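You operate a simulated robot arm through the tools that you are given. There is no shell and no other tool.

You are at the controls of a simulated two-armed robot. One attempt, no reset.

## Task
Connect the leisure battery and bring the 12 V side back on.
Fine: red live clamp down first, blue earth clamp last, tray shut, then isolator on.

The check looks at the end state, three seconds after you hand in, the way a careful person would. Anything else that was tipped, shoved, dropped, spilled or broken makes it a failure.

## Robot
Two 7-joint arms with two-finger grippers on one trunk that stands fixed in place. Base frame: the origin is at the foot of the trunk, x ahead of it, y to its left, z up. Lengths are in mm, angles in rad, forces in N, time in s.
The left shoulder is at [78, 151, 988], the right one opposite. With the tool pointing down near the work surface each hand reaches from about 340 to 800 mm from the base axis, measured 20 degrees to its own side. Payload 2.54 kg a hand.
The tool frame of a hand sits at the grasp point between the pads (the TCP): z along the fingers, y along the line on which they close. The tips reach 30 mm beyond it. The gripper opens to 116 mm; its body begins 95 mm behind the TCP.
Orientation is that of the tool frame in the base frame, as a unit quaternion [w, x, y, z]. With the fingers straight down and closing along the base's y, the tool's x points along the base's -x, its y along +y and its z along -z.

## Interface
- The arms move only by the tool jog_arm. It takes "left_steps", "right_steps" or both (then of equal length, played together; a hand with none holds still); each is a list of rows, each an object of numbers (a shift or turn left out is 0, a gripper value left out holds the last): "tx", "ty", "tz": the shift along the tool's x, y, z in units of 20 mm (1.0 is 20 mm); "wx", "wy", "wz": the turn, a rotation vector about the tool's x, y, z in units of 6 degrees (1.0 is 6 degrees); "hand": the finger opening in mm, from 0 to 116. In form: [{"tx": .., "ty": .., "tz": .., "wx": .., "wy": .., "wz": .., "hand": ..}, ...]. A call has 1 to 20 rows; each row shifts and turns the commanded pose from where the row before left it, along the tool's axes as they then stand. A call with a number of a shift or a turn outside -1 to 1 is refused whole. Rows are played at 5 a second. More than 50 mm and 0.15 rad between two rows, or a gripper value outside its range, and nothing of the call is played. A pose out of reach is approached as far as the arm can. The call stops where the force on the tool passes 90 N (or 10 N more than at its start, if that is more) or the arm is blocked; 0.2 s more then pass. The fingers move at their own pace (about 72 mm/s each) and stop on an object; they squeeze with about 24 N. The grip force told is the motor's: it shows also when the fingers shut on nothing. Time passes only in rows, and 0.2 s behind the last, so rows that do not move let the fingers close. It gives the time, the measured TCP pose, the force on the tool (base axes), the opening and the grip force at its end, in the units of the frame above (readings bear some noise), with the torque about the TCP (base axes, N m) and any sound that the robot's microphone picked up.
- Cameras (640 x 400 px; columns grow to the right, rows downward): "scene" is now at [158.5, 20.3, 1153.6]; the picture's right is [0.20, -0.98, 0.00], its down [-0.28, -0.06, -0.96] and it looks along [0.94, 0.19, -0.29] (base axes); focal length 214 px, centre (320, 200). "left" rides on the left gripper at [69, 15, -122] in its tool frame; the picture's right is [-0.21, 0.98, 0.00], its down [-0.83, -0.18, -0.53] and it looks along [-0.52, -0.11, 0.85] (tool axes); focal length 251 px, centre (320, 200). "right" rides on the right gripper at [69, -15, -122] in its tool frame; the picture's right is [0.21, 0.98, 0.00], its down [-0.83, 0.18, -0.53] and it looks along [-0.52, 0.11, 0.85] (tool axes); focal length 251 px, centre (320, 200). There is no depth. A picture from a camera that has moved, and an enlarged one, comes with that camera's place and axes in the base frame and with its lens. The place of the scene camera against the robot may be out by one fixed shift of up to 25 mm in any direction.
- snapshot(camera): a new picture of that camera. No time passes.
- move_column(by): slides the trunk up (or, below 0, down) by that many mm; the arms and the scene camera ride with it, the base frame stays. It gives what a move gives, with no picture.
- pan_tilt(pan, tilt): turns the head with the scene camera to pan (to the left, within 1.396 rad either way) and tilt (down, from -0.506 to 1.204), counted from straight ahead of the robot. It gives what a move gives.
- inspect(camera, box): a new picture of the part [left, top, right, bottom] of that camera's present view, enlarged. No time passes.
- job_done(): hands the job in; it is judged then, once.

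Nothing tells you positions but the pictures and the camera data. Unless the task says otherwise, let go and move clear before handing in.

The tools are called after ">>>" as a command line: name --argument value ..., lists and objects as JSON in quotes. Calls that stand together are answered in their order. jog_arm: Moves the arms, as the interface text tells. Its arguments: {"type":"object","properties":{"left_steps":{"type":"array"},"right_steps":{"type":"array"}},"required":[]} The other tools are called the same way: move_column (by) moves the trunk up or down; pan_tilt (pan, tilt) turns the head that bears the scene camera; snapshot (camera) takes a picture; inspect (camera, box) takes an enlarged picture of a part of a camera's view; job_done () hands the job in.

At the start:

```text
time_s: 0.0
left_ee_pos: [453.8, 290.8, 1200.6]
left_ee_rot: [0.0, 0.0, 1.0, 0.001]
left_force: [-0.4, -0.3, 0.3]
left_wrist_torque: [0.0, 0.0, -0.03]
left_finger_gap: 116.2
left_grip_force: 0.1
right_ee_pos: [403.1, -62.9, 1199.7]
right_ee_rot: [0.001, 0.0, 1.0, 0.0]
right_force: [-0.3, 0.0, -0.3]
right_wrist_torque: [-0.02, 0.01, 0.01]
right_finger_gap: 116.0
right_grip_force: 0.0
trunk travel left (down, up): [-225.0, 64.0]
head pan, tilt (commanded): [0.204, 0.291]
```

scene: 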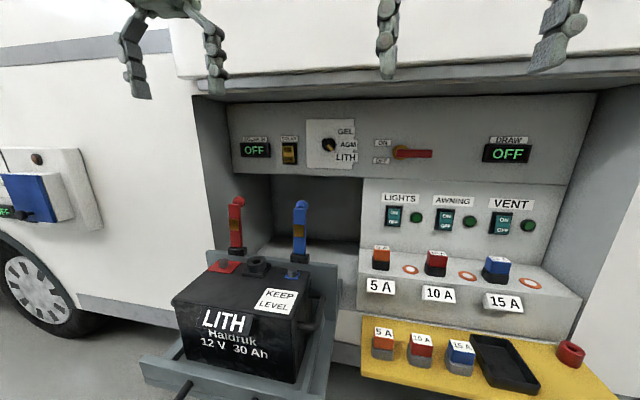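
right: 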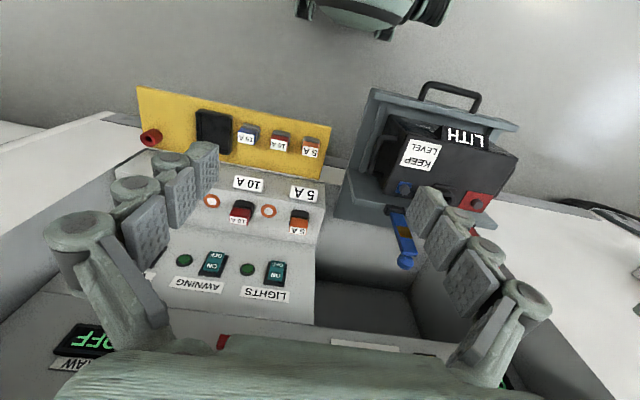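
left: 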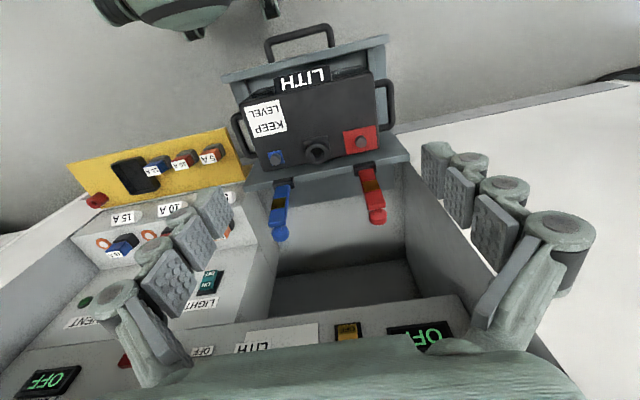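

I see a van locker with a battery on a pulled-out tray, red and blue clamps standing at the back of the tray, an isolator (red handle), a charger selector, and switches with fuses. I'll look closer before moving anything.

>>> inspect --camera "scene" --box '[220, 90, 460, 200]'

>>> inspect --camera "scene" --box '[140, 180, 380, 400]'

>>> inspect --camera "scene" --box '[350, 120, 620, 400]'

>>> inspect --camera "left" --box '[220, 20, 420, 260]'

>>> inspect --camera "scene" --box '[0, 120, 200, 350]'

```text
2.67 times, centred on (340, 145) of scene
camera zoom: at [158.5, 20.3, 1153.6], right [0.2, -0.98, 0.0], down [-0.28, -0.06, -0.96], along [0.94, 0.19, -0.29], focal length 572 px, centre (267, 347)
```

zoom: 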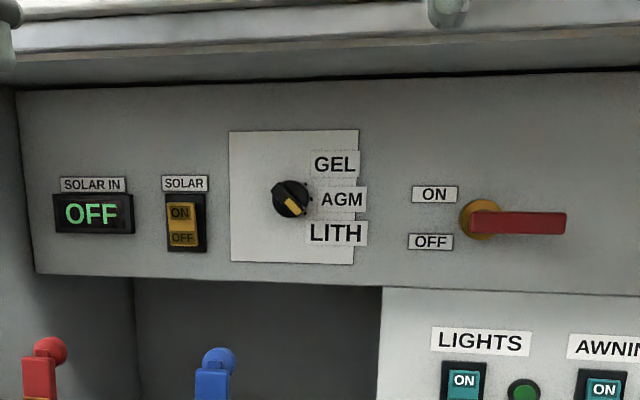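

```text
1.82 times, centred on (260, 290) of scene
camera zoom: at [158.5, 20.3, 1153.6], right [0.2, -0.98, 0.0], down [-0.28, -0.06, -0.96], along [0.94, 0.19, -0.29], focal length 390 px, centre (429, 36)
```

zoom: 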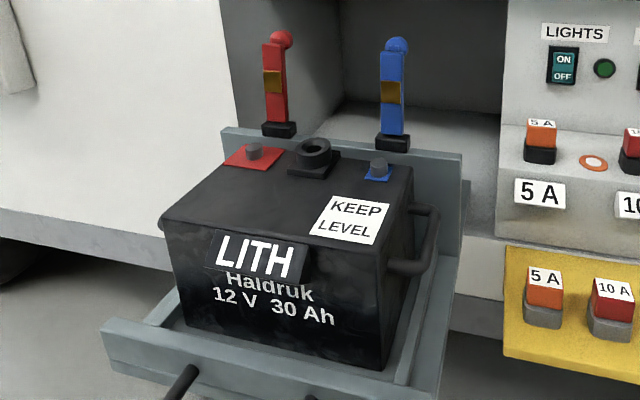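

```text
1.43 times, centred on (485, 260) of scene
camera zoom: at [158.5, 20.3, 1153.6], right [0.2, -0.98, 0.0], down [-0.28, -0.06, -0.96], along [0.94, 0.19, -0.29], focal length 306 px, centre (84, 114)
```

zoom: 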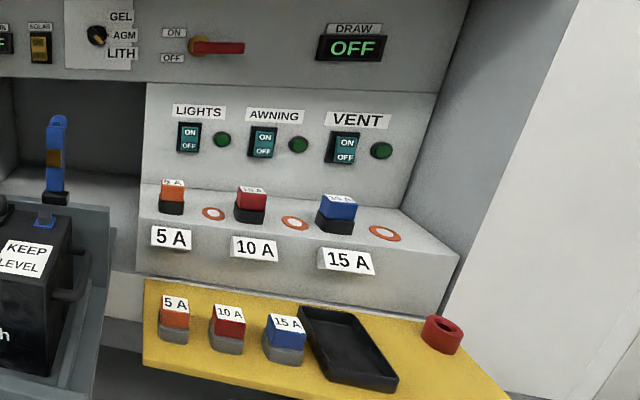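

```text
1.67 times, centred on (320, 140) of left
camera zoom: at [385.8, 306.7, 1321.8], right [0.21, 0.98, 0.0], down [0.83, -0.18, 0.53], along [0.52, -0.11, -0.85], focal length 419 px, centre (320, 300)
```

zoom: 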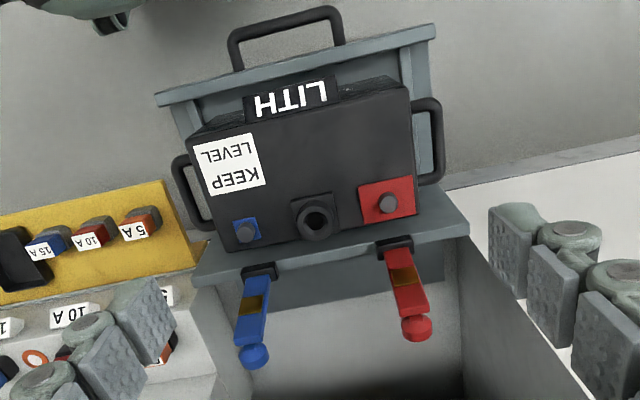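

```text
1.74 times, centred on (100, 235) of scene
camera zoom: at [158.5, 20.3, 1153.6], right [0.2, -0.98, 0.0], down [-0.28, -0.06, -0.96], along [0.94, 0.19, -0.29], focal length 373 px, centre (703, 139)
```

zoom: 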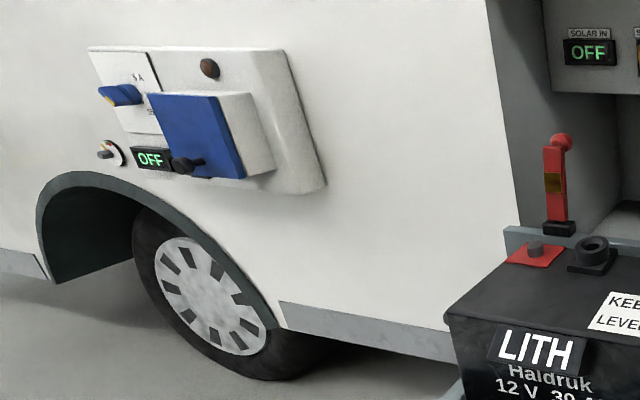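

The overall layout is clear; next I'm zooming in on the isolator, selector knob and clamps to see the details.

>>> inspect --camera "scene" --box '[365, 130, 445, 180]'

>>> inspect --camera "scene" --box '[300, 115, 372, 172]'

>>> inspect --camera "scene" --box '[195, 190, 325, 290]'

>>> inspect --camera "left" --box '[240, 120, 400, 240]'

>>> pan_tilt --pan 0.25 --tilt 0.75

```text
8.00 times, centred on (405, 155) of scene
camera zoom: at [158.5, 20.3, 1153.6], right [0.2, -0.98, 0.0], down [-0.28, -0.06, -0.96], along [0.94, 0.19, -0.29], focal length 1716 px, centre (-360, 560)
```

zoom: 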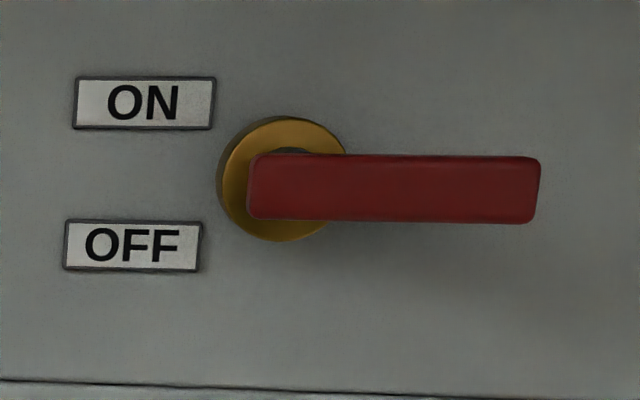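

```text
7.02 times, centred on (336, 144) of scene
camera zoom: at [158.5, 20.3, 1153.6], right [0.2, -0.98, 0.0], down [-0.28, -0.06, -0.96], along [0.94, 0.19, -0.29], focal length 1505 px, centre (208, 596)
```

zoom: 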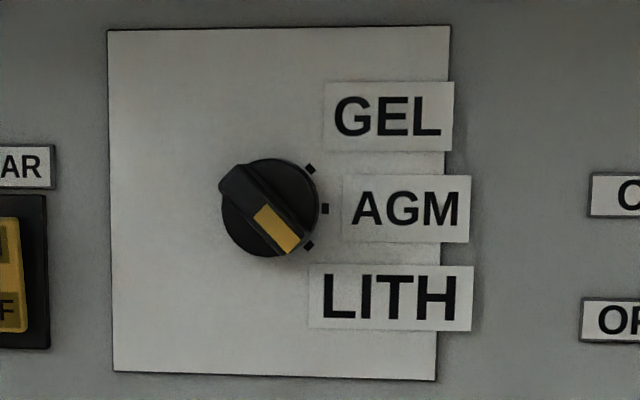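

```text
4.00 times, centred on (260, 240) of scene
camera zoom: at [158.5, 20.3, 1153.6], right [0.2, -0.98, 0.0], down [-0.28, -0.06, -0.96], along [0.94, 0.19, -0.29], focal length 858 px, centre (560, 40)
```

zoom: 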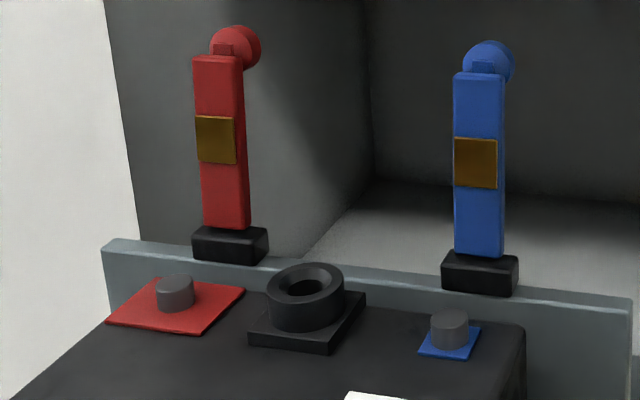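

```text
3.33 times, centred on (320, 180) of left
camera zoom: at [385.8, 306.7, 1321.8], right [0.21, 0.98, 0.0], down [0.83, -0.18, 0.53], along [0.52, -0.11, -0.85], focal length 838 px, centre (320, 267)
```

zoom: 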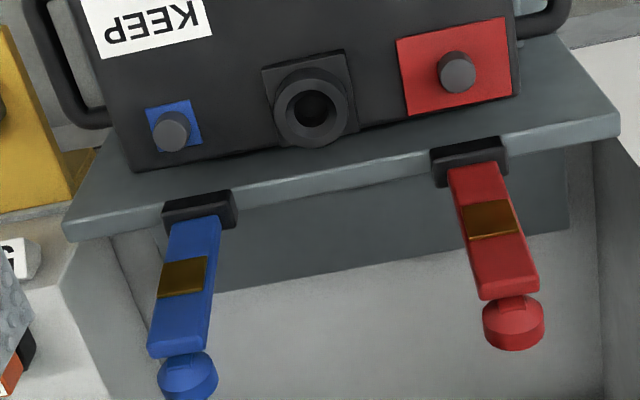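

```text
time_s: 0.9
left_ee_pos: [452.9, 291.3, 1200.3]
left_ee_rot: [0.0, -0.002, 1.0, 0.0]
left_force: [0.2, -0.1, -0.3]
left_wrist_torque: [0.01, 0.02, 0.01]
left_finger_gap: 115.9
left_grip_force: 0.0
right_ee_pos: [403.6, -62.3, 1199.5]
right_ee_rot: [0.001, 0.0, 1.0, 0.001]
right_force: [0.9, 0.5, 0.8]
right_wrist_torque: [0.02, 0.01, -0.02]
right_finger_gap: 116.0
right_grip_force: 0.2
trunk travel left (down, up): [-225.0, 64.0]
head pan, tilt (commanded): [0.25, 0.75]
```

The selector already reads LITH, matching the battery, and red/blue clamps match their posts. I now look at the tray from the tilted head.

>>> snapshot --camera "scene"

>>> inspect --camera "scene" --box '[180, 60, 400, 400]'

>>> snapshot --camera "left"

```text
taken
camera scene: at [147.4, 21.8, 1112.5], right [0.25, -0.97, 0.0], down [-0.66, -0.17, -0.73], along [0.71, 0.18, -0.68], focal length 214 px, centre (320, 200)
```

scene: 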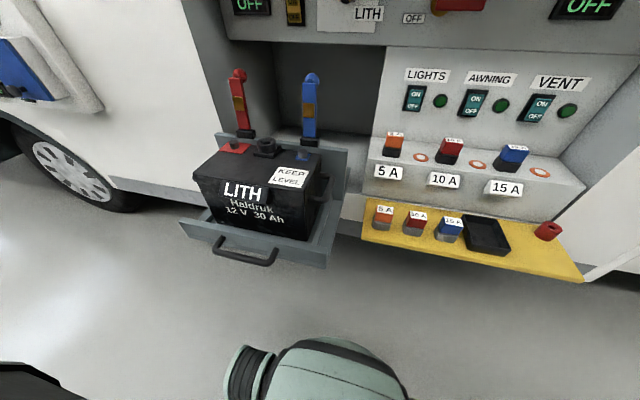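

```text
1.18 times, centred on (290, 230) of scene
camera zoom: at [147.4, 21.8, 1112.5], right [0.25, -0.97, 0.0], down [-0.66, -0.17, -0.73], along [0.71, 0.18, -0.68], focal length 252 px, centre (355, 165)
```

zoom: 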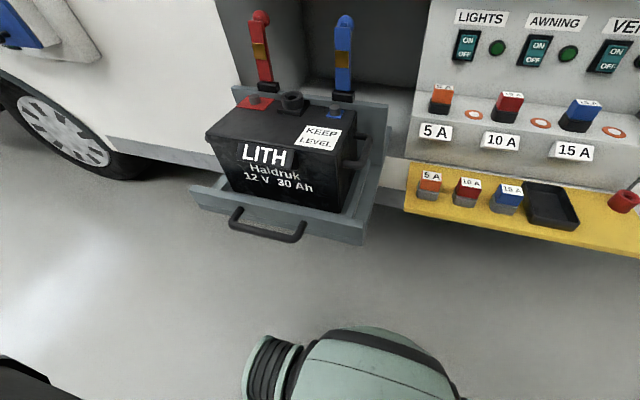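

```text
taken
camera left: at [385.8, 306.8, 1321.8], right [0.21, 0.98, 0.0], down [0.83, -0.18, 0.53], along [0.52, -0.11, -0.85], focal length 251 px, centre (320, 200)
```

left: 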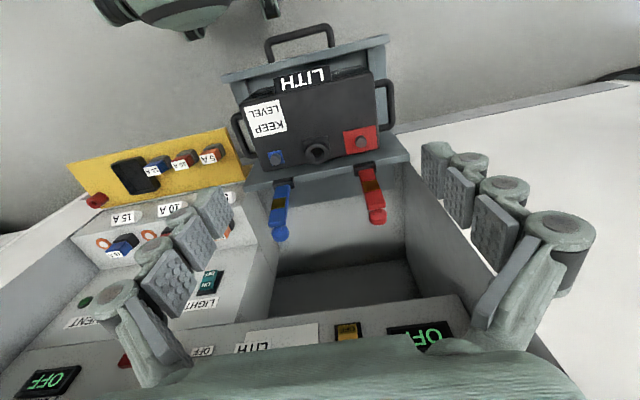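

Rough triangulation: red post ≈[575,355,808], blue post ≈[572,169,812], red lever hinge ≈[615,350,850] with its ball ≈[640,350,990], isolator boss ≈[760,-68,1110] with the handle to y≈-145, tray handle ≈[372,265,704]. I'll pitch the right hand forward to look closely at the isolator.

>>> jog_arm --right_steps '[{"tx": -1}, {"tx": -1}, {"tx": -1}, {"tx": -1}, {"wy": -1}, {"wy": -1}, {"wy": -1}, {"wy": -1}, {"wy": -1}, {"wy": -1}, {"wy": -1}, {"wy": -1}, {"wy": -1}, {"wy": -1}]'

>>> snapshot --camera "right"

>>> snapshot --camera "scene"

```text
time_s: 3.9
left_ee_pos: [453.5, 291.0, 1200.5]
left_ee_rot: [0.001, 0.0, 1.0, 0.0]
left_force: [0.1, -0.7, 0.2]
left_wrist_torque: [0.01, 0.0, 0.0]
left_finger_gap: 116.0
left_grip_force: 0.1
right_ee_pos: [483.2, -63.3, 1201.2]
right_ee_rot: [0.502, 0.001, 0.865, 0.0]
right_force: [1.2, 0.4, 0.2]
right_wrist_torque: [0.0, 0.02, -0.01]
right_finger_gap: 115.7
right_grip_force: 0.0
trunk travel left (down, up): [-225.0, 64.0]
head pan, tilt (commanded): [0.25, 0.75]
```

```text
taken
camera right: at [344.1, -77.3, 1200.5], right [-0.11, 0.98, -0.18], down [-0.05, 0.18, 0.98], along [0.99, 0.11, 0.03], focal length 251 px, centre (320, 200)
```

right: 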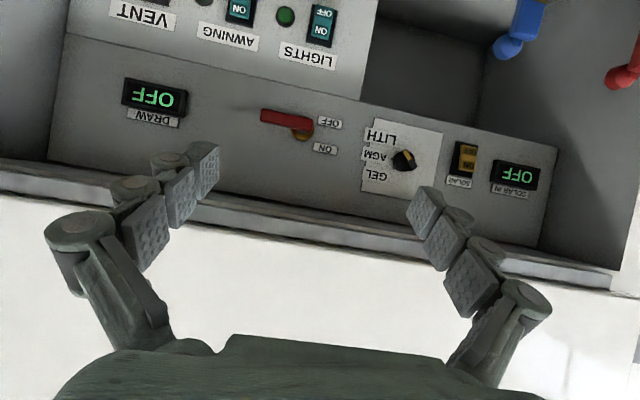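

```text
taken
camera scene: at [147.4, 21.7, 1112.4], right [0.25, -0.97, 0.0], down [-0.66, -0.17, -0.73], along [0.71, 0.18, -0.68], focal length 214 px, centre (320, 200)
```

scene: 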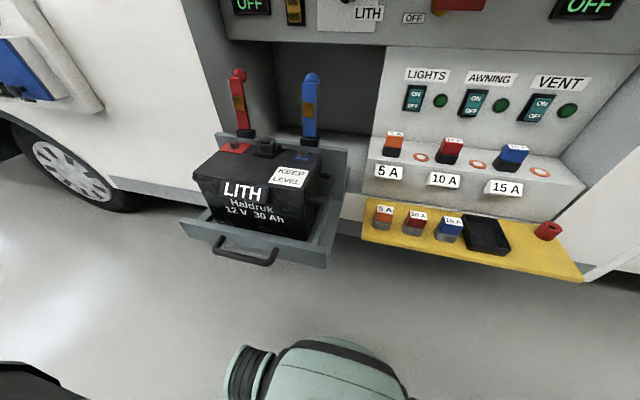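

The right wrist camera now faces the panel (upside-down). I'll enlarge the isolator and compare with the scene view.

>>> inspect --camera "right" --box '[240, 80, 360, 180]'

>>> inspect --camera "right" --box '[360, 0, 640, 200]'

```text
4.00 times, centred on (300, 130) of right
camera zoom: at [344.1, -77.3, 1200.5], right [-0.11, 0.98, -0.18], down [-0.05, 0.18, 0.98], along [0.99, 0.11, 0.03], focal length 1006 px, centre (400, 480)
```

zoom: 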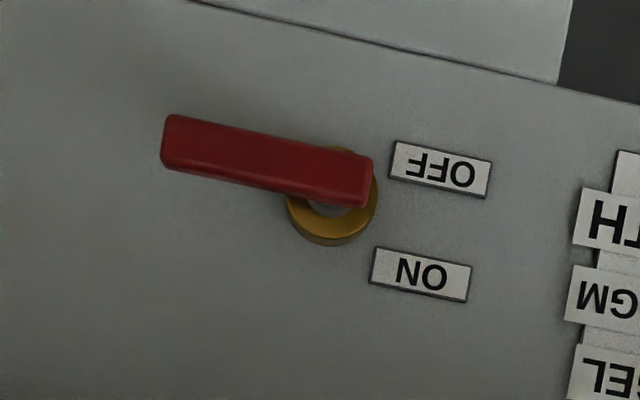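

```text
2.00 times, centred on (500, 100) of right
camera zoom: at [344.1, -77.3, 1200.5], right [-0.11, 0.98, -0.18], down [-0.05, 0.18, 0.98], along [0.99, 0.11, 0.03], focal length 503 px, centre (-40, 400)
```

zoom: 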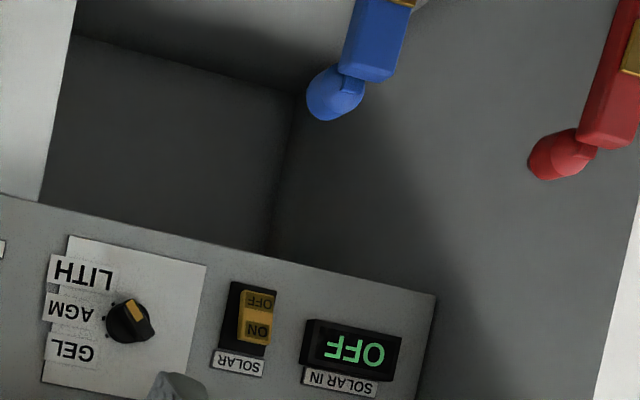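

The isolator handle is horizontal pointing right (OFF), pivoting on an axis into the panel. Now I pitch the left hand 45° forward and lower it to get a close look at the clamps.

>>> jog_arm --left_steps '[{"wy": -1}, {"wy": -1}, {"wy": -1}, {"wy": -1}, {"wy": -1}, {"wy": -1}, {"wy": -1}, {"wy": -0.5}, {"tx": 0.377, "ty": 0.49, "tz": 0.919}, {"tx": 0.377, "ty": 0.49, "tz": 0.919}, {"tx": 0.377, "ty": 0.49, "tz": 0.919}, {"tx": 0.377, "ty": 0.49, "tz": 0.919}, {"tx": 0.377, "ty": 0.49, "tz": 0.919}, {"tx": 0.377, "ty": 0.49, "tz": 0.919}]'

>>> snapshot --camera "left"

>>> snapshot --camera "scene"

```text
time_s: 6.9
left_ee_pos: [501.3, 349.3, 1089.8]
left_ee_rot: [0.382, -0.001, 0.924, 0.001]
left_force: [0.6, -0.4, 0.2]
left_wrist_torque: [0.03, 0.02, 0.02]
left_finger_gap: 116.2
left_grip_force: 0.1
right_ee_pos: [483.8, -62.4, 1200.3]
right_ee_rot: [0.5, 0.001, 0.866, 0.0]
right_force: [0.1, -1.1, -0.1]
right_wrist_torque: [-0.04, -0.02, -0.03]
right_finger_gap: 116.0
right_grip_force: 0.0
trunk travel left (down, up): [-225.0, 64.0]
head pan, tilt (commanded): [0.25, 0.75]
```

```text
taken
camera left: at [366.8, 365.3, 1127.2], right [0.15, 0.98, 0.15], down [0.21, -0.18, 0.96], along [0.97, -0.11, -0.23], focal length 251 px, centre (320, 200)
```

left: 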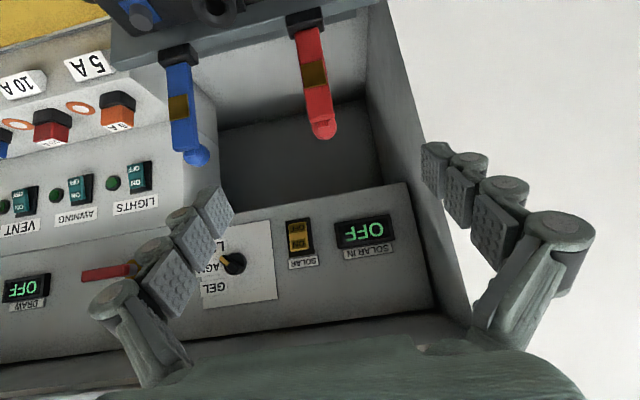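

```text
taken
camera scene: at [147.5, 22.0, 1112.4], right [0.25, -0.97, 0.0], down [-0.66, -0.17, -0.73], along [0.71, 0.18, -0.68], focal length 214 px, centre (320, 200)
```

scene: 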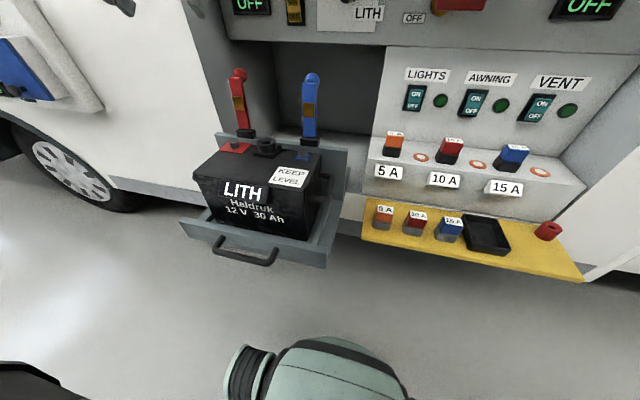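

I'll enlarge the clamp levers from this view for triangulation.

>>> inspect --camera "left" --box '[140, 0, 360, 180]'

```text
2.22 times, centred on (250, 90) of left
camera zoom: at [366.8, 365.3, 1127.2], right [0.15, 0.98, 0.15], down [0.21, -0.18, 0.96], along [0.97, -0.11, -0.23], focal length 559 px, centre (476, 444)
```

zoom: 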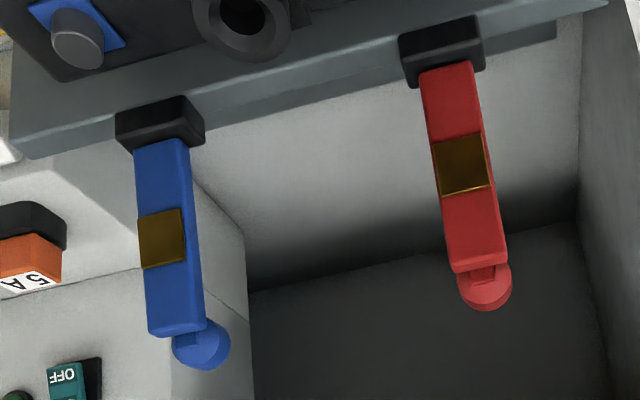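

Refined from two left views: red lever runs from ≈[621,353,850] to ≈[643,352,961] with its knob at ≈[655,351,969], post tops near z≈838 at x≈565. I move the left hand to a pre-grasp point in front of the red knob.

>>> jog_arm --left_steps '[{"tx": -0.2, "tz": 0.95}, {"tx": -0.2, "tz": 0.95}, {"tx": -0.2, "tz": 0.95}, {"tx": -0.2, "tz": 0.95}, {"tx": -0.2, "tz": 0.95}, {"tx": -0.17, "tz": 0.94}, {}]'

>>> snapshot --camera "left"

>>> snapshot --camera "scene"

>>> snapshot --camera "right"

```text
time_s: 8.5
left_ee_pos: [597.2, 350.1, 1025.8]
left_ee_rot: [0.382, 0.0, 0.924, 0.0]
left_force: [0.6, 0.4, 0.4]
left_wrist_torque: [0.01, -0.02, 0.02]
left_finger_gap: 116.0
left_grip_force: 0.0
right_ee_pos: [483.7, -62.8, 1199.4]
right_ee_rot: [0.5, 0.0, 0.866, 0.0]
right_force: [0.2, -0.7, -0.2]
right_wrist_torque: [0.01, -0.06, 0.01]
right_finger_gap: 115.7
right_grip_force: 0.1
trunk travel left (down, up): [-225.0, 64.0]
head pan, tilt (commanded): [0.25, 0.75]
```

```text
taken
camera left: at [462.9, 365.8, 1062.8], right [0.15, 0.98, 0.15], down [0.21, -0.18, 0.96], along [0.97, -0.11, -0.23], focal length 251 px, centre (320, 200)
```

left: 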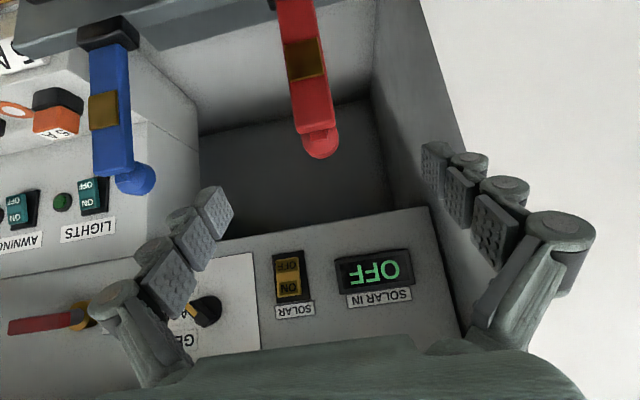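

```text
taken
camera scene: at [147.4, 21.8, 1112.4], right [0.25, -0.97, 0.0], down [-0.66, -0.17, -0.73], along [0.71, 0.18, -0.68], focal length 214 px, centre (320, 200)
```

scene: 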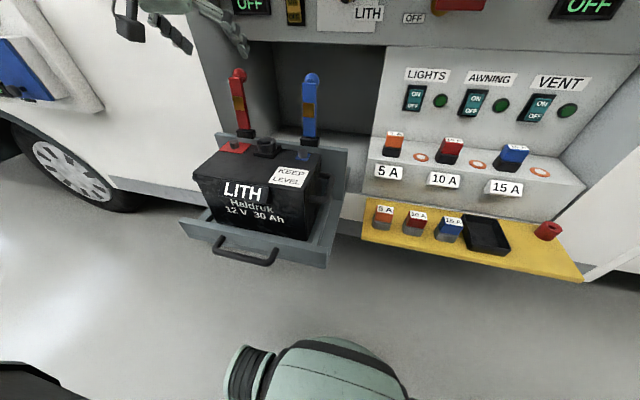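

```text
taken
camera right: at [344.0, -77.2, 1200.5], right [-0.11, 0.98, -0.18], down [-0.05, 0.18, 0.98], along [0.99, 0.11, 0.03], focal length 251 px, centre (320, 200)
```

right: 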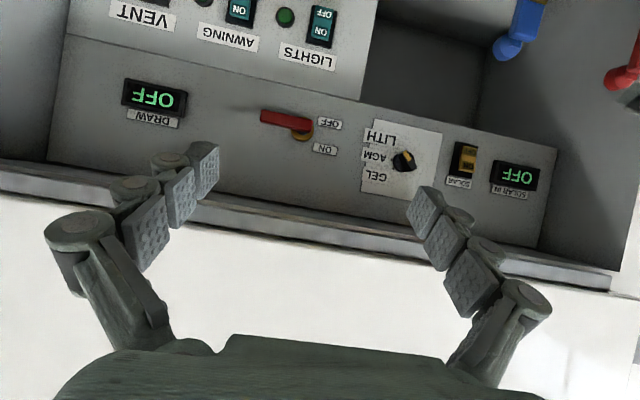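

Knob alignment is confirmed at ≈[655,351,970]. I advance along the finger direction so the open fingers straddle the knob.

>>> jog_arm --left_steps '[{"tz": 0.9}, {"tz": 0.9}, {"tz": 0.9}, {"tz": 0.9}, {}]'

>>> snapshot --camera "left"

>>> snapshot --camera "scene"

```text
time_s: 9.7
left_ee_pos: [647.2, 349.0, 975.1]
left_ee_rot: [0.382, -0.001, 0.924, 0.0]
left_force: [-0.3, -0.5, -0.7]
left_wrist_torque: [0.0, 0.01, 0.01]
left_finger_gap: 116.1
left_grip_force: 0.0
right_ee_pos: [483.1, -62.8, 1200.0]
right_ee_rot: [0.501, 0.001, 0.866, 0.0]
right_force: [-0.4, 1.0, 0.0]
right_wrist_torque: [-0.02, -0.01, -0.01]
right_finger_gap: 116.0
right_grip_force: 0.1
trunk travel left (down, up): [-225.0, 64.0]
head pan, tilt (commanded): [0.25, 0.75]
```

```text
taken
camera left: at [513.3, 364.6, 1012.9], right [0.15, 0.98, 0.15], down [0.21, -0.18, 0.96], along [0.97, -0.11, -0.23], focal length 251 px, centre (320, 200)
```

left: 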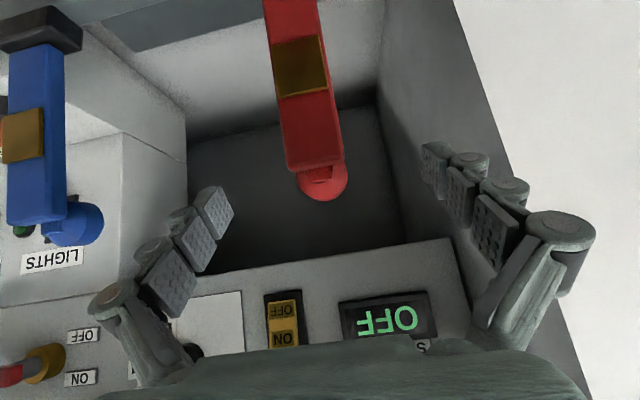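

```text
taken
camera scene: at [147.4, 21.8, 1112.4], right [0.25, -0.97, 0.0], down [-0.66, -0.17, -0.73], along [0.71, 0.18, -0.68], focal length 214 px, centre (320, 200)
```

scene: 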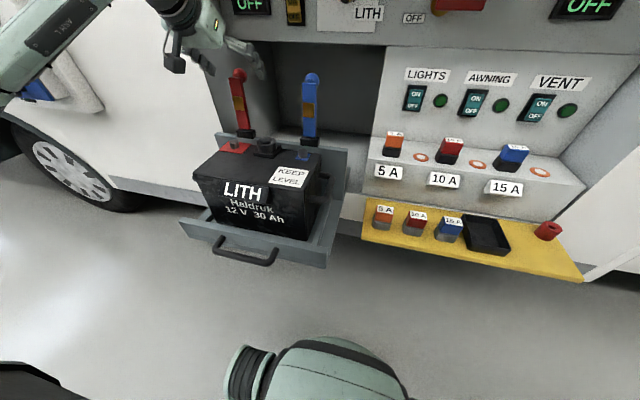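

The knob sits centred between the open fingers. I close on it.

>>> jog_arm --left_steps '[{"hand": 0}, {}, {}, {}, {}, {}]'

>>> snapshot --camera "left"

>>> inspect --camera "scene" --box '[150, 0, 370, 170]'

```text
time_s: 11.1
left_ee_pos: [647.6, 350.1, 975.8]
left_ee_rot: [0.383, -0.001, 0.924, 0.001]
left_force: [-0.2, 5.6, 0.3]
left_wrist_torque: [0.15, 0.02, 0.05]
left_finger_gap: 30.6
left_grip_force: 45.0
right_ee_pos: [482.8, -62.5, 1200.1]
right_ee_rot: [0.5, 0.0, 0.866, 0.001]
right_force: [-0.3, -1.0, -0.4]
right_wrist_torque: [-0.02, 0.0, 0.0]
right_finger_gap: 115.7
right_grip_force: 0.1
trunk travel left (down, up): [-225.0, 64.0]
head pan, tilt (commanded): [0.25, 0.75]
```

```text
taken
camera left: at [513.0, 365.6, 1013.1], right [0.15, 0.98, 0.15], down [0.21, -0.18, 0.96], along [0.97, -0.11, -0.23], focal length 251 px, centre (320, 200)
```

left: 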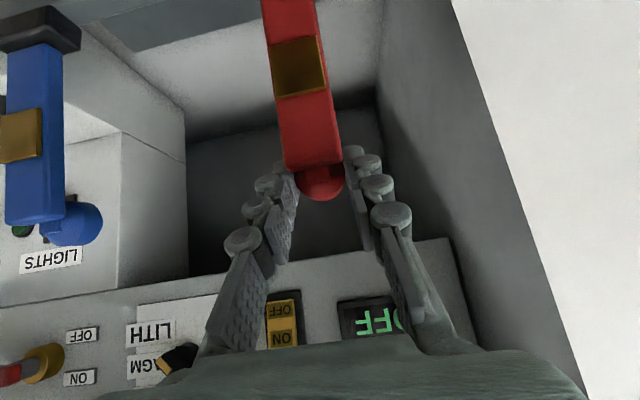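

```text
2.35 times, centred on (260, 85) of scene
camera zoom: at [147.4, 22.3, 1112.4], right [0.25, -0.97, 0.0], down [-0.66, -0.17, -0.73], along [0.71, 0.18, -0.68], focal length 505 px, centre (461, 471)
```

zoom: 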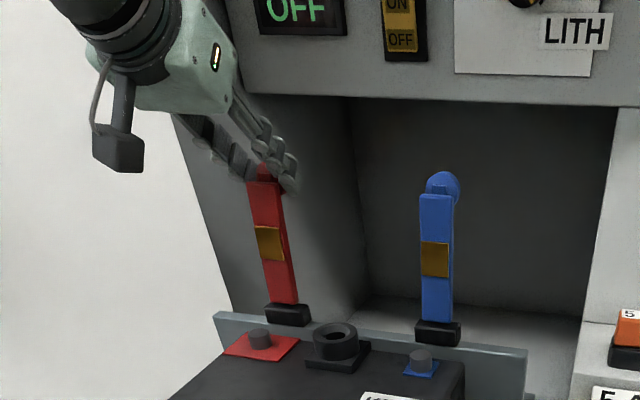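

The knob is gripped (30.6 mm wide). I start swinging the red lever forward along its arc in small steps, watching force.

>>> jog_arm --left_steps '[{"tx": 0.248, "tz": -0.336}, {"tx": 0.247, "tz": -0.336}, {"tx": 0.318, "tz": -0.329}, {"tx": 0.318, "tz": -0.328}, {"tx": 0.359, "tz": -0.281}, {"tx": 0.359, "tz": -0.281}, {}]'

>>> inspect --camera "scene" --box '[150, 0, 370, 170]'

>>> snapshot --camera "left"

```text
time_s: 12.7
left_ee_pos: [595.8, 350.3, 978.3]
left_ee_rot: [0.385, 0.0, 0.923, 0.001]
left_force: [10.5, 5.4, 12.5]
left_wrist_torque: [0.08, -1.56, -0.02]
left_finger_gap: 30.3
left_grip_force: 44.7
right_ee_pos: [482.0, -62.2, 1200.8]
right_ee_rot: [0.501, -0.001, 0.866, 0.001]
right_force: [-0.8, -1.0, 0.9]
right_wrist_torque: [-0.03, -0.04, -0.02]
right_finger_gap: 115.7
right_grip_force: 0.1
trunk travel left (down, up): [-225.0, 64.0]
head pan, tilt (commanded): [0.25, 0.75]
```

```text
2.35 times, centred on (260, 85) of scene
camera zoom: at [147.1, 21.8, 1112.6], right [0.25, -0.97, 0.0], down [-0.66, -0.17, -0.73], along [0.71, 0.18, -0.68], focal length 505 px, centre (461, 471)
```

zoom: 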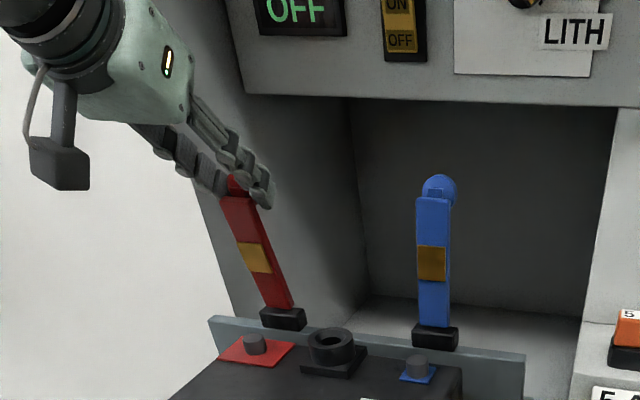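

```text
taken
camera left: at [461.7, 365.6, 1014.2], right [0.15, 0.98, 0.15], down [0.2, -0.18, 0.96], along [0.97, -0.11, -0.22], focal length 251 px, centre (320, 200)
```

left: 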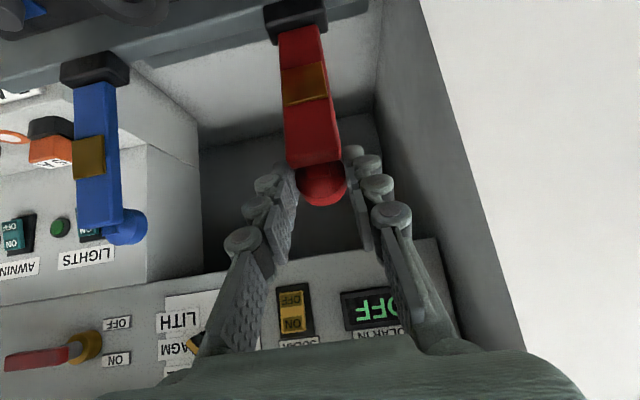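

The lever is swinging (about 9° past vertical); nearly all the resistance is my pads twisting on the knob, and that reaction has eased the tray outward ~5 mm. I'll lighten the grip so the knob can turn between the pads.

>>> jog_arm --left_steps '[{"hand": 29.5}, {}, {}]'

>>> snapshot --camera "left"

```text
time_s: 13.5
left_ee_pos: [595.7, 350.7, 978.4]
left_ee_rot: [0.385, -0.001, 0.923, 0.001]
left_force: [7.3, 5.9, 16.8]
left_wrist_torque: [0.07, -1.44, 0.03]
left_finger_gap: 30.5
left_grip_force: 44.5
right_ee_pos: [481.8, -63.9, 1201.1]
right_ee_rot: [0.501, 0.0, 0.865, 0.001]
right_force: [0.9, 0.2, -0.2]
right_wrist_torque: [-0.01, 0.0, -0.03]
right_finger_gap: 115.8
right_grip_force: 0.1
trunk travel left (down, up): [-225.0, 64.0]
head pan, tilt (commanded): [0.25, 0.75]
```

```text
taken
camera left: at [461.4, 365.5, 1014.2], right [0.15, 0.98, 0.15], down [0.2, -0.18, 0.96], along [0.97, -0.11, -0.22], focal length 251 px, centre (320, 200)
```

left: 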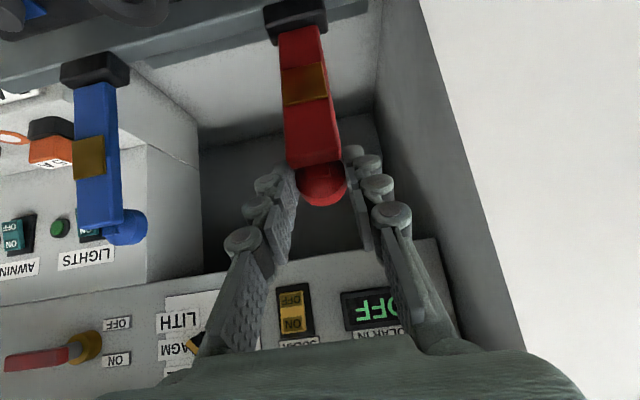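

Grip force is still saturated; I'll step the opening up a hair at a time to find a light caging grip.

>>> jog_arm --left_steps '[{"hand": 30.3}, {}]'

>>> jog_arm --left_steps '[{"hand": 30.8}, {}]'

```text
time_s: 14.1
left_ee_pos: [595.4, 349.0, 973.6]
left_ee_rot: [0.38, 0.0, 0.925, 0.0]
left_force: [-0.6, 4.5, -1.1]
left_wrist_torque: [0.05, 0.06, 0.12]
left_finger_gap: 32.6
left_grip_force: 1.7
right_ee_pos: [484.7, -61.9, 1200.4]
right_ee_rot: [0.5, 0.0, 0.866, 0.0]
right_force: [-0.8, 0.0, -1.0]
right_wrist_torque: [0.02, 0.0, 0.0]
right_finger_gap: 115.8
right_grip_force: 0.0
trunk travel left (down, up): [-225.0, 64.0]
head pan, tilt (commanded): [0.25, 0.75]
```

```text
time_s: 14.7
left_ee_pos: [595.8, 350.3, 975.6]
left_ee_rot: [0.383, -0.001, 0.924, 0.001]
left_force: [-0.1, 1.6, -0.9]
left_wrist_torque: [-0.02, 0.01, 0.05]
left_finger_gap: 32.2
left_grip_force: 1.6
right_ee_pos: [482.7, -62.0, 1199.8]
right_ee_rot: [0.5, 0.0, 0.866, 0.001]
right_force: [0.3, 0.0, -0.3]
right_wrist_torque: [-0.01, 0.04, 0.01]
right_finger_gap: 116.0
right_grip_force: 0.0
trunk travel left (down, up): [-225.0, 64.0]
head pan, tilt (commanded): [0.25, 0.75]
```

>>> snapshot --camera "left"

>>> inspect --camera "scene" --box '[150, 0, 370, 170]'

```text
taken
camera left: at [462.0, 365.4, 1012.8], right [0.15, 0.98, 0.15], down [0.21, -0.18, 0.96], along [0.97, -0.11, -0.23], focal length 251 px, centre (320, 200)
```

left: 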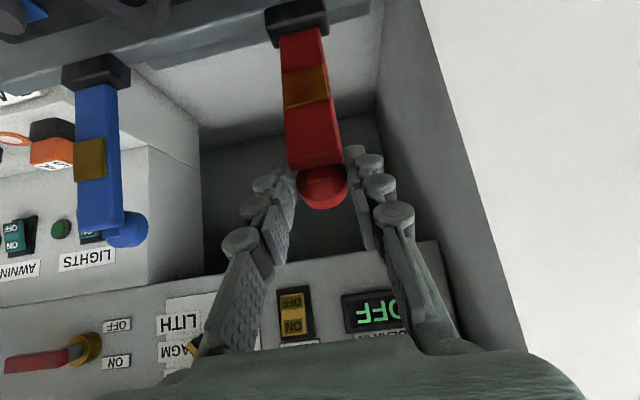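

```text
2.35 times, centred on (260, 85) of scene
camera zoom: at [147.5, 22.1, 1112.4], right [0.25, -0.97, 0.0], down [-0.66, -0.17, -0.73], along [0.71, 0.18, -0.68], focal length 505 px, centre (461, 471)
```

zoom: 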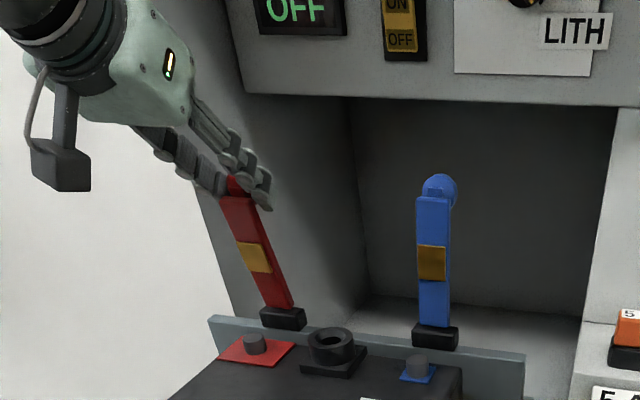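

The knob grip is now light and the lever stays put. I'll back off, close the fingers, go over the knob and push it down from behind with the closed fingertips instead of pulling.

>>> jog_arm --left_steps '[{"hand": 80}, {}, {"tz": -0.9}, {"tz": -0.9}, {"tz": -0.9}, {"tx": -1, "hand": 0}, {"tx": -1}, {}, {}]'

>>> snapshot --camera "left"

>>> inspect --camera "scene" --box '[150, 0, 370, 170]'

```text
time_s: 16.7
left_ee_pos: [584.4, 350.1, 1041.8]
left_ee_rot: [0.382, 0.0, 0.924, 0.0]
left_force: [-1.8, -0.5, 0.0]
left_wrist_torque: [-0.02, -0.03, 0.0]
left_finger_gap: 0.1
left_grip_force: 23.6
right_ee_pos: [482.2, -63.0, 1200.7]
right_ee_rot: [0.5, 0.001, 0.866, 0.0]
right_force: [-0.4, -0.1, 0.8]
right_wrist_torque: [-0.02, -0.06, -0.01]
right_finger_gap: 116.0
right_grip_force: 0.1
trunk travel left (down, up): [-225.0, 64.0]
head pan, tilt (commanded): [0.25, 0.75]
```

```text
taken
camera left: at [451.2, 365.2, 1079.7], right [0.15, 0.98, 0.15], down [0.21, -0.18, 0.96], along [0.97, -0.11, -0.23], focal length 251 px, centre (320, 200)
```

left: 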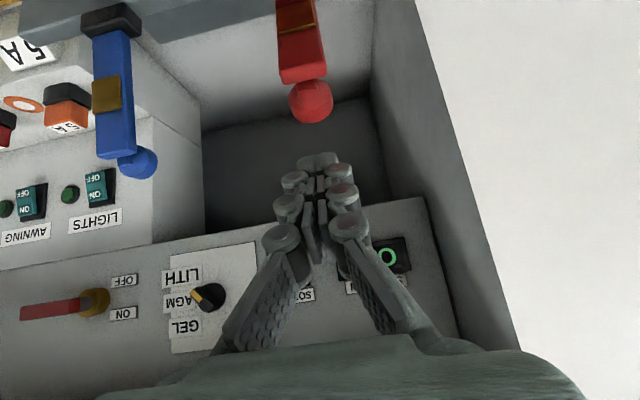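

```text
2.35 times, centred on (260, 85) of scene
camera zoom: at [147.4, 21.8, 1112.4], right [0.25, -0.97, 0.0], down [-0.66, -0.17, -0.73], along [0.71, 0.18, -0.68], focal length 505 px, centre (461, 471)
```

zoom: 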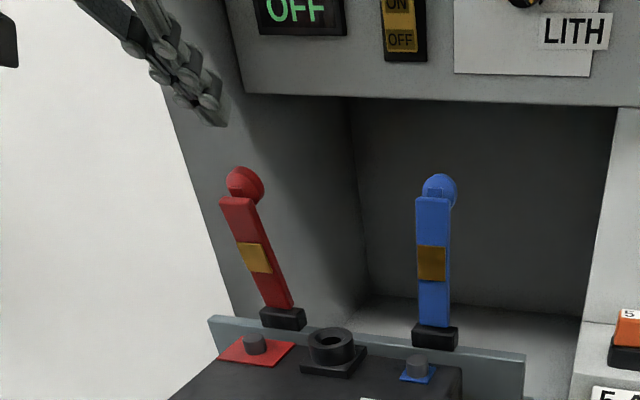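

The lever rests ~10° forward on its own. I slide the closed fingers over and behind the knob, then push forward along the arc about a third of the way.

>>> jog_arm --left_steps '[{"tz": 0.75, "ty": 0.07}, {"tz": 0.75}, {"tz": 0.75}, {"tx": 0.6}, {"tx": 0.504, "tz": -0.306}, {"tx": 0.504, "tz": -0.306}, {"tx": 0.424, "tz": -0.17}, {"tx": 0.424, "tz": -0.17}, {"tx": 0.442, "tz": -0.11}, {"tx": 0.442, "tz": -0.11}, {"tx": 0.454, "tz": -0.048}, {"tx": 0.454, "tz": -0.048}, {}]'

>>> snapshot --camera "left"

>>> inspect --camera "scene" --box '[150, 0, 370, 170]'

```text
time_s: 19.5
left_ee_pos: [539.8, 351.2, 968.5]
left_ee_rot: [0.382, -0.001, 0.924, 0.0]
left_force: [-0.5, 0.1, -0.5]
left_wrist_torque: [0.02, 0.0, -0.04]
left_finger_gap: 0.0
left_grip_force: 28.9
right_ee_pos: [483.3, -62.7, 1199.8]
right_ee_rot: [0.5, 0.0, 0.866, 0.001]
right_force: [0.6, 1.0, 0.4]
right_wrist_torque: [0.0, 0.03, -0.01]
right_finger_gap: 116.1
right_grip_force: 0.1
trunk travel left (down, up): [-225.0, 64.0]
head pan, tilt (commanded): [0.25, 0.75]
```

```text
taken
camera left: at [405.2, 367.6, 1006.0], right [0.15, 0.98, 0.15], down [0.21, -0.18, 0.96], along [0.97, -0.11, -0.23], focal length 251 px, centre (320, 200)
```

left: 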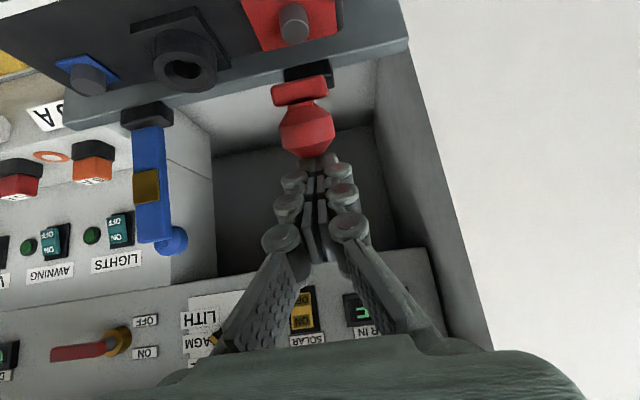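

```text
2.35 times, centred on (260, 85) of scene
camera zoom: at [147.4, 21.8, 1112.4], right [0.25, -0.97, 0.0], down [-0.66, -0.17, -0.73], along [0.71, 0.18, -0.68], focal length 505 px, centre (461, 471)
```

zoom: 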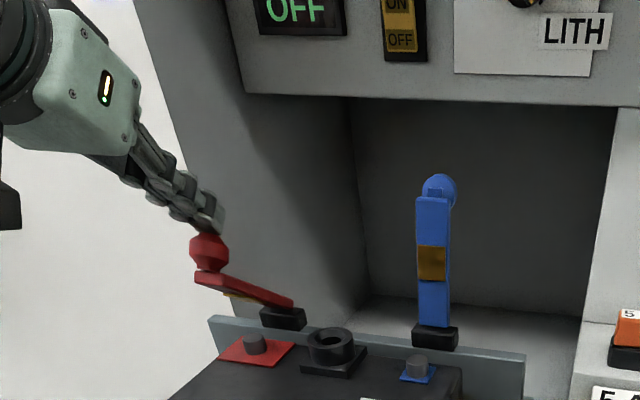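

The red lever is well over (~60°) and the tray hasn't moved. I keep pressing along the arc in small steps.

>>> jog_arm --left_steps '[{"tx": 0.458, "tz": 0.016}, {"tx": 0.458, "tz": 0.016}, {"tx": 0.449, "tz": 0.078}, {"tx": 0.449, "tz": 0.078}, {"tx": 0.435, "tz": 0.14}, {}]'

>>> snapshot --camera "left"

>>> inspect --camera "scene" --box '[150, 40, 370, 210]'

```text
time_s: 20.9
left_ee_pos: [511.6, 351.7, 932.2]
left_ee_rot: [0.384, -0.001, 0.924, 0.001]
left_force: [0.0, -0.2, 0.1]
left_wrist_torque: [-0.02, -0.05, 0.0]
left_finger_gap: 0.1
left_grip_force: 28.6
right_ee_pos: [482.6, -62.7, 1200.0]
right_ee_rot: [0.499, 0.0, 0.866, 0.0]
right_force: [0.2, -0.2, -0.4]
right_wrist_torque: [0.01, 0.0, 0.0]
right_finger_gap: 115.9
right_grip_force: 0.2
trunk travel left (down, up): [-225.0, 64.0]
head pan, tilt (commanded): [0.25, 0.75]
```

```text
taken
camera left: at [377.8, 367.6, 969.1], right [0.15, 0.98, 0.15], down [0.21, -0.18, 0.96], along [0.97, -0.11, -0.23], focal length 251 px, centre (320, 200)
```

left: 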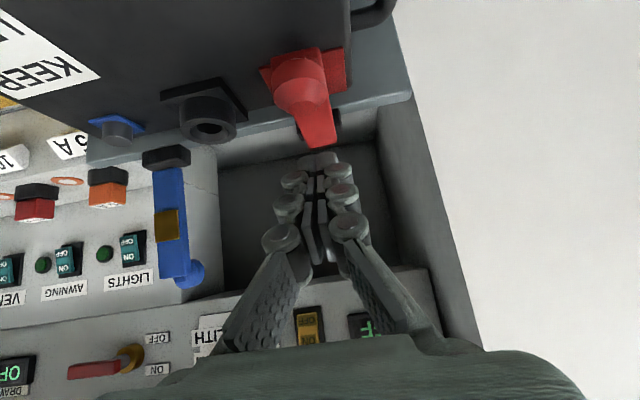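

```text
2.35 times, centred on (260, 125) of scene
camera zoom: at [147.4, 21.8, 1112.4], right [0.25, -0.97, 0.0], down [-0.66, -0.17, -0.73], along [0.71, 0.18, -0.68], focal length 505 px, centre (461, 376)
```

zoom: 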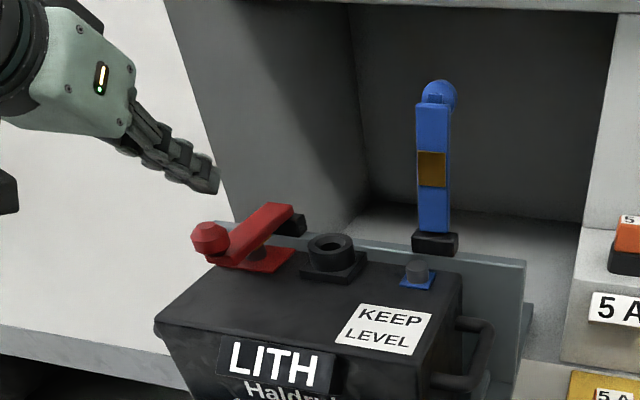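

The red lever has dropped onto its post. I zoom in to see if it is fully seated.

>>> inspect --camera "scene" --box '[200, 100, 300, 170]'

>>> inspect --camera "left" --box '[230, 20, 400, 160]'

```text
5.71 times, centred on (250, 135) of scene
camera zoom: at [147.4, 21.8, 1112.4], right [0.25, -0.97, 0.0], down [-0.66, -0.17, -0.73], along [0.71, 0.18, -0.68], focal length 1226 px, centre (720, 571)
```

zoom: 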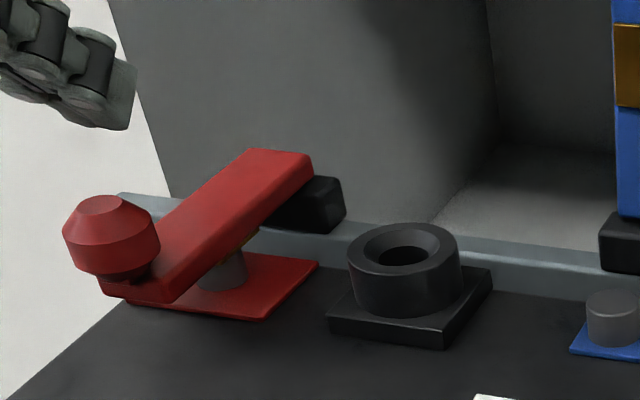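

```text
2.86 times, centred on (315, 90) of left
camera zoom: at [377.8, 367.6, 969.1], right [0.15, 0.98, 0.15], down [0.21, -0.18, 0.96], along [0.97, -0.11, -0.23], focal length 718 px, centre (334, 514)
```

zoom: 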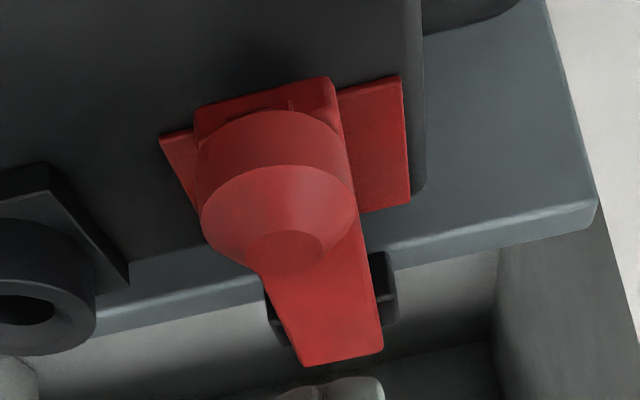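

The red lever lies level with its copper pad on the post. I'll press lightly on the knob from above with the fingertips to make sure it's seated.

>>> jog_arm --left_steps '[{"tx": 0.707, "tz": -0.707}, {"tx": 0.424, "tz": 0.424}, {"tx": 0.106, "tz": 0.106}, {"tx": 0.106, "tz": 0.106}, {}]'

>>> inspect --camera "scene" --box '[180, 80, 320, 180]'

```text
time_s: 22.1
left_ee_pos: [492.4, 351.5, 913.2]
left_ee_rot: [0.382, -0.001, 0.924, 0.0]
left_force: [-0.2, 0.2, -0.9]
left_wrist_torque: [-0.02, 0.0, 0.02]
left_finger_gap: 0.1
left_grip_force: 28.3
right_ee_pos: [482.8, -64.5, 1200.4]
right_ee_rot: [0.5, 0.0, 0.866, 0.0]
right_force: [0.2, -0.3, 0.1]
right_wrist_torque: [0.0, 0.01, 0.02]
right_finger_gap: 116.0
right_grip_force: 0.1
trunk travel left (down, up): [-225.0, 64.0]
head pan, tilt (commanded): [0.25, 0.75]
```

```text
4.00 times, centred on (250, 130) of scene
camera zoom: at [147.4, 21.8, 1112.4], right [0.25, -0.97, 0.0], down [-0.66, -0.17, -0.73], along [0.71, 0.18, -0.68], focal length 858 px, centre (600, 480)
```

zoom: 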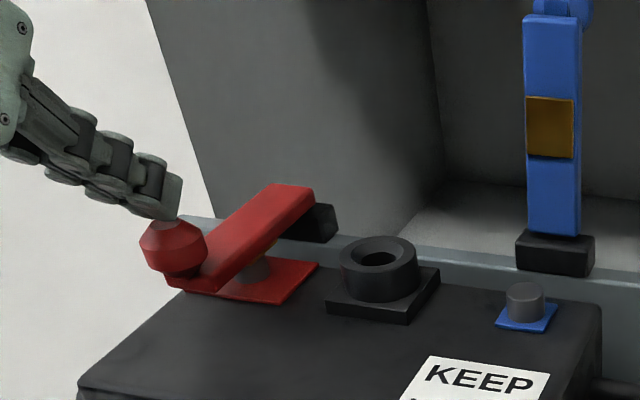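

Fingertips are just about on the knob; pressing down in 2 mm steps.

>>> jog_arm --left_steps '[{"tx": 0.0707, "tz": 0.0707}, {"tx": 0.0707, "tz": 0.0707}, {}]'

>>> jog_arm --left_steps '[{"tx": 0.0707, "tz": 0.0707}, {"tx": 0.0707, "tz": 0.0707}, {}]'

```text
time_s: 22.9
left_ee_pos: [491.0, 351.6, 911.4]
left_ee_rot: [0.385, 0.0, 0.923, 0.001]
left_force: [-0.9, 2.4, 11.0]
left_wrist_torque: [0.05, -0.13, -0.04]
left_finger_gap: 5.8
left_grip_force: 29.0
right_ee_pos: [482.2, -63.5, 1201.0]
right_ee_rot: [0.501, 0.001, 0.866, 0.001]
right_force: [-0.4, -0.1, -0.1]
right_wrist_torque: [-0.02, 0.04, 0.0]
right_finger_gap: 116.0
right_grip_force: 0.0
trunk travel left (down, up): [-225.0, 64.0]
head pan, tilt (commanded): [0.25, 0.75]
```

```text
time_s: 23.7
left_ee_pos: [491.3, 350.9, 911.5]
left_ee_rot: [0.388, 0.0, 0.922, 0.003]
left_force: [0.8, 7.1, 30.8]
left_wrist_torque: [0.2, -0.38, -0.16]
left_finger_gap: 6.0
left_grip_force: 28.5
right_ee_pos: [480.8, -63.5, 1201.4]
right_ee_rot: [0.501, 0.0, 0.865, 0.002]
right_force: [-0.3, 0.4, 0.5]
right_wrist_torque: [-0.02, 0.02, 0.02]
right_finger_gap: 116.3
right_grip_force: 0.1
trunk travel left (down, up): [-225.0, 64.0]
head pan, tilt (commanded): [0.25, 0.75]
```

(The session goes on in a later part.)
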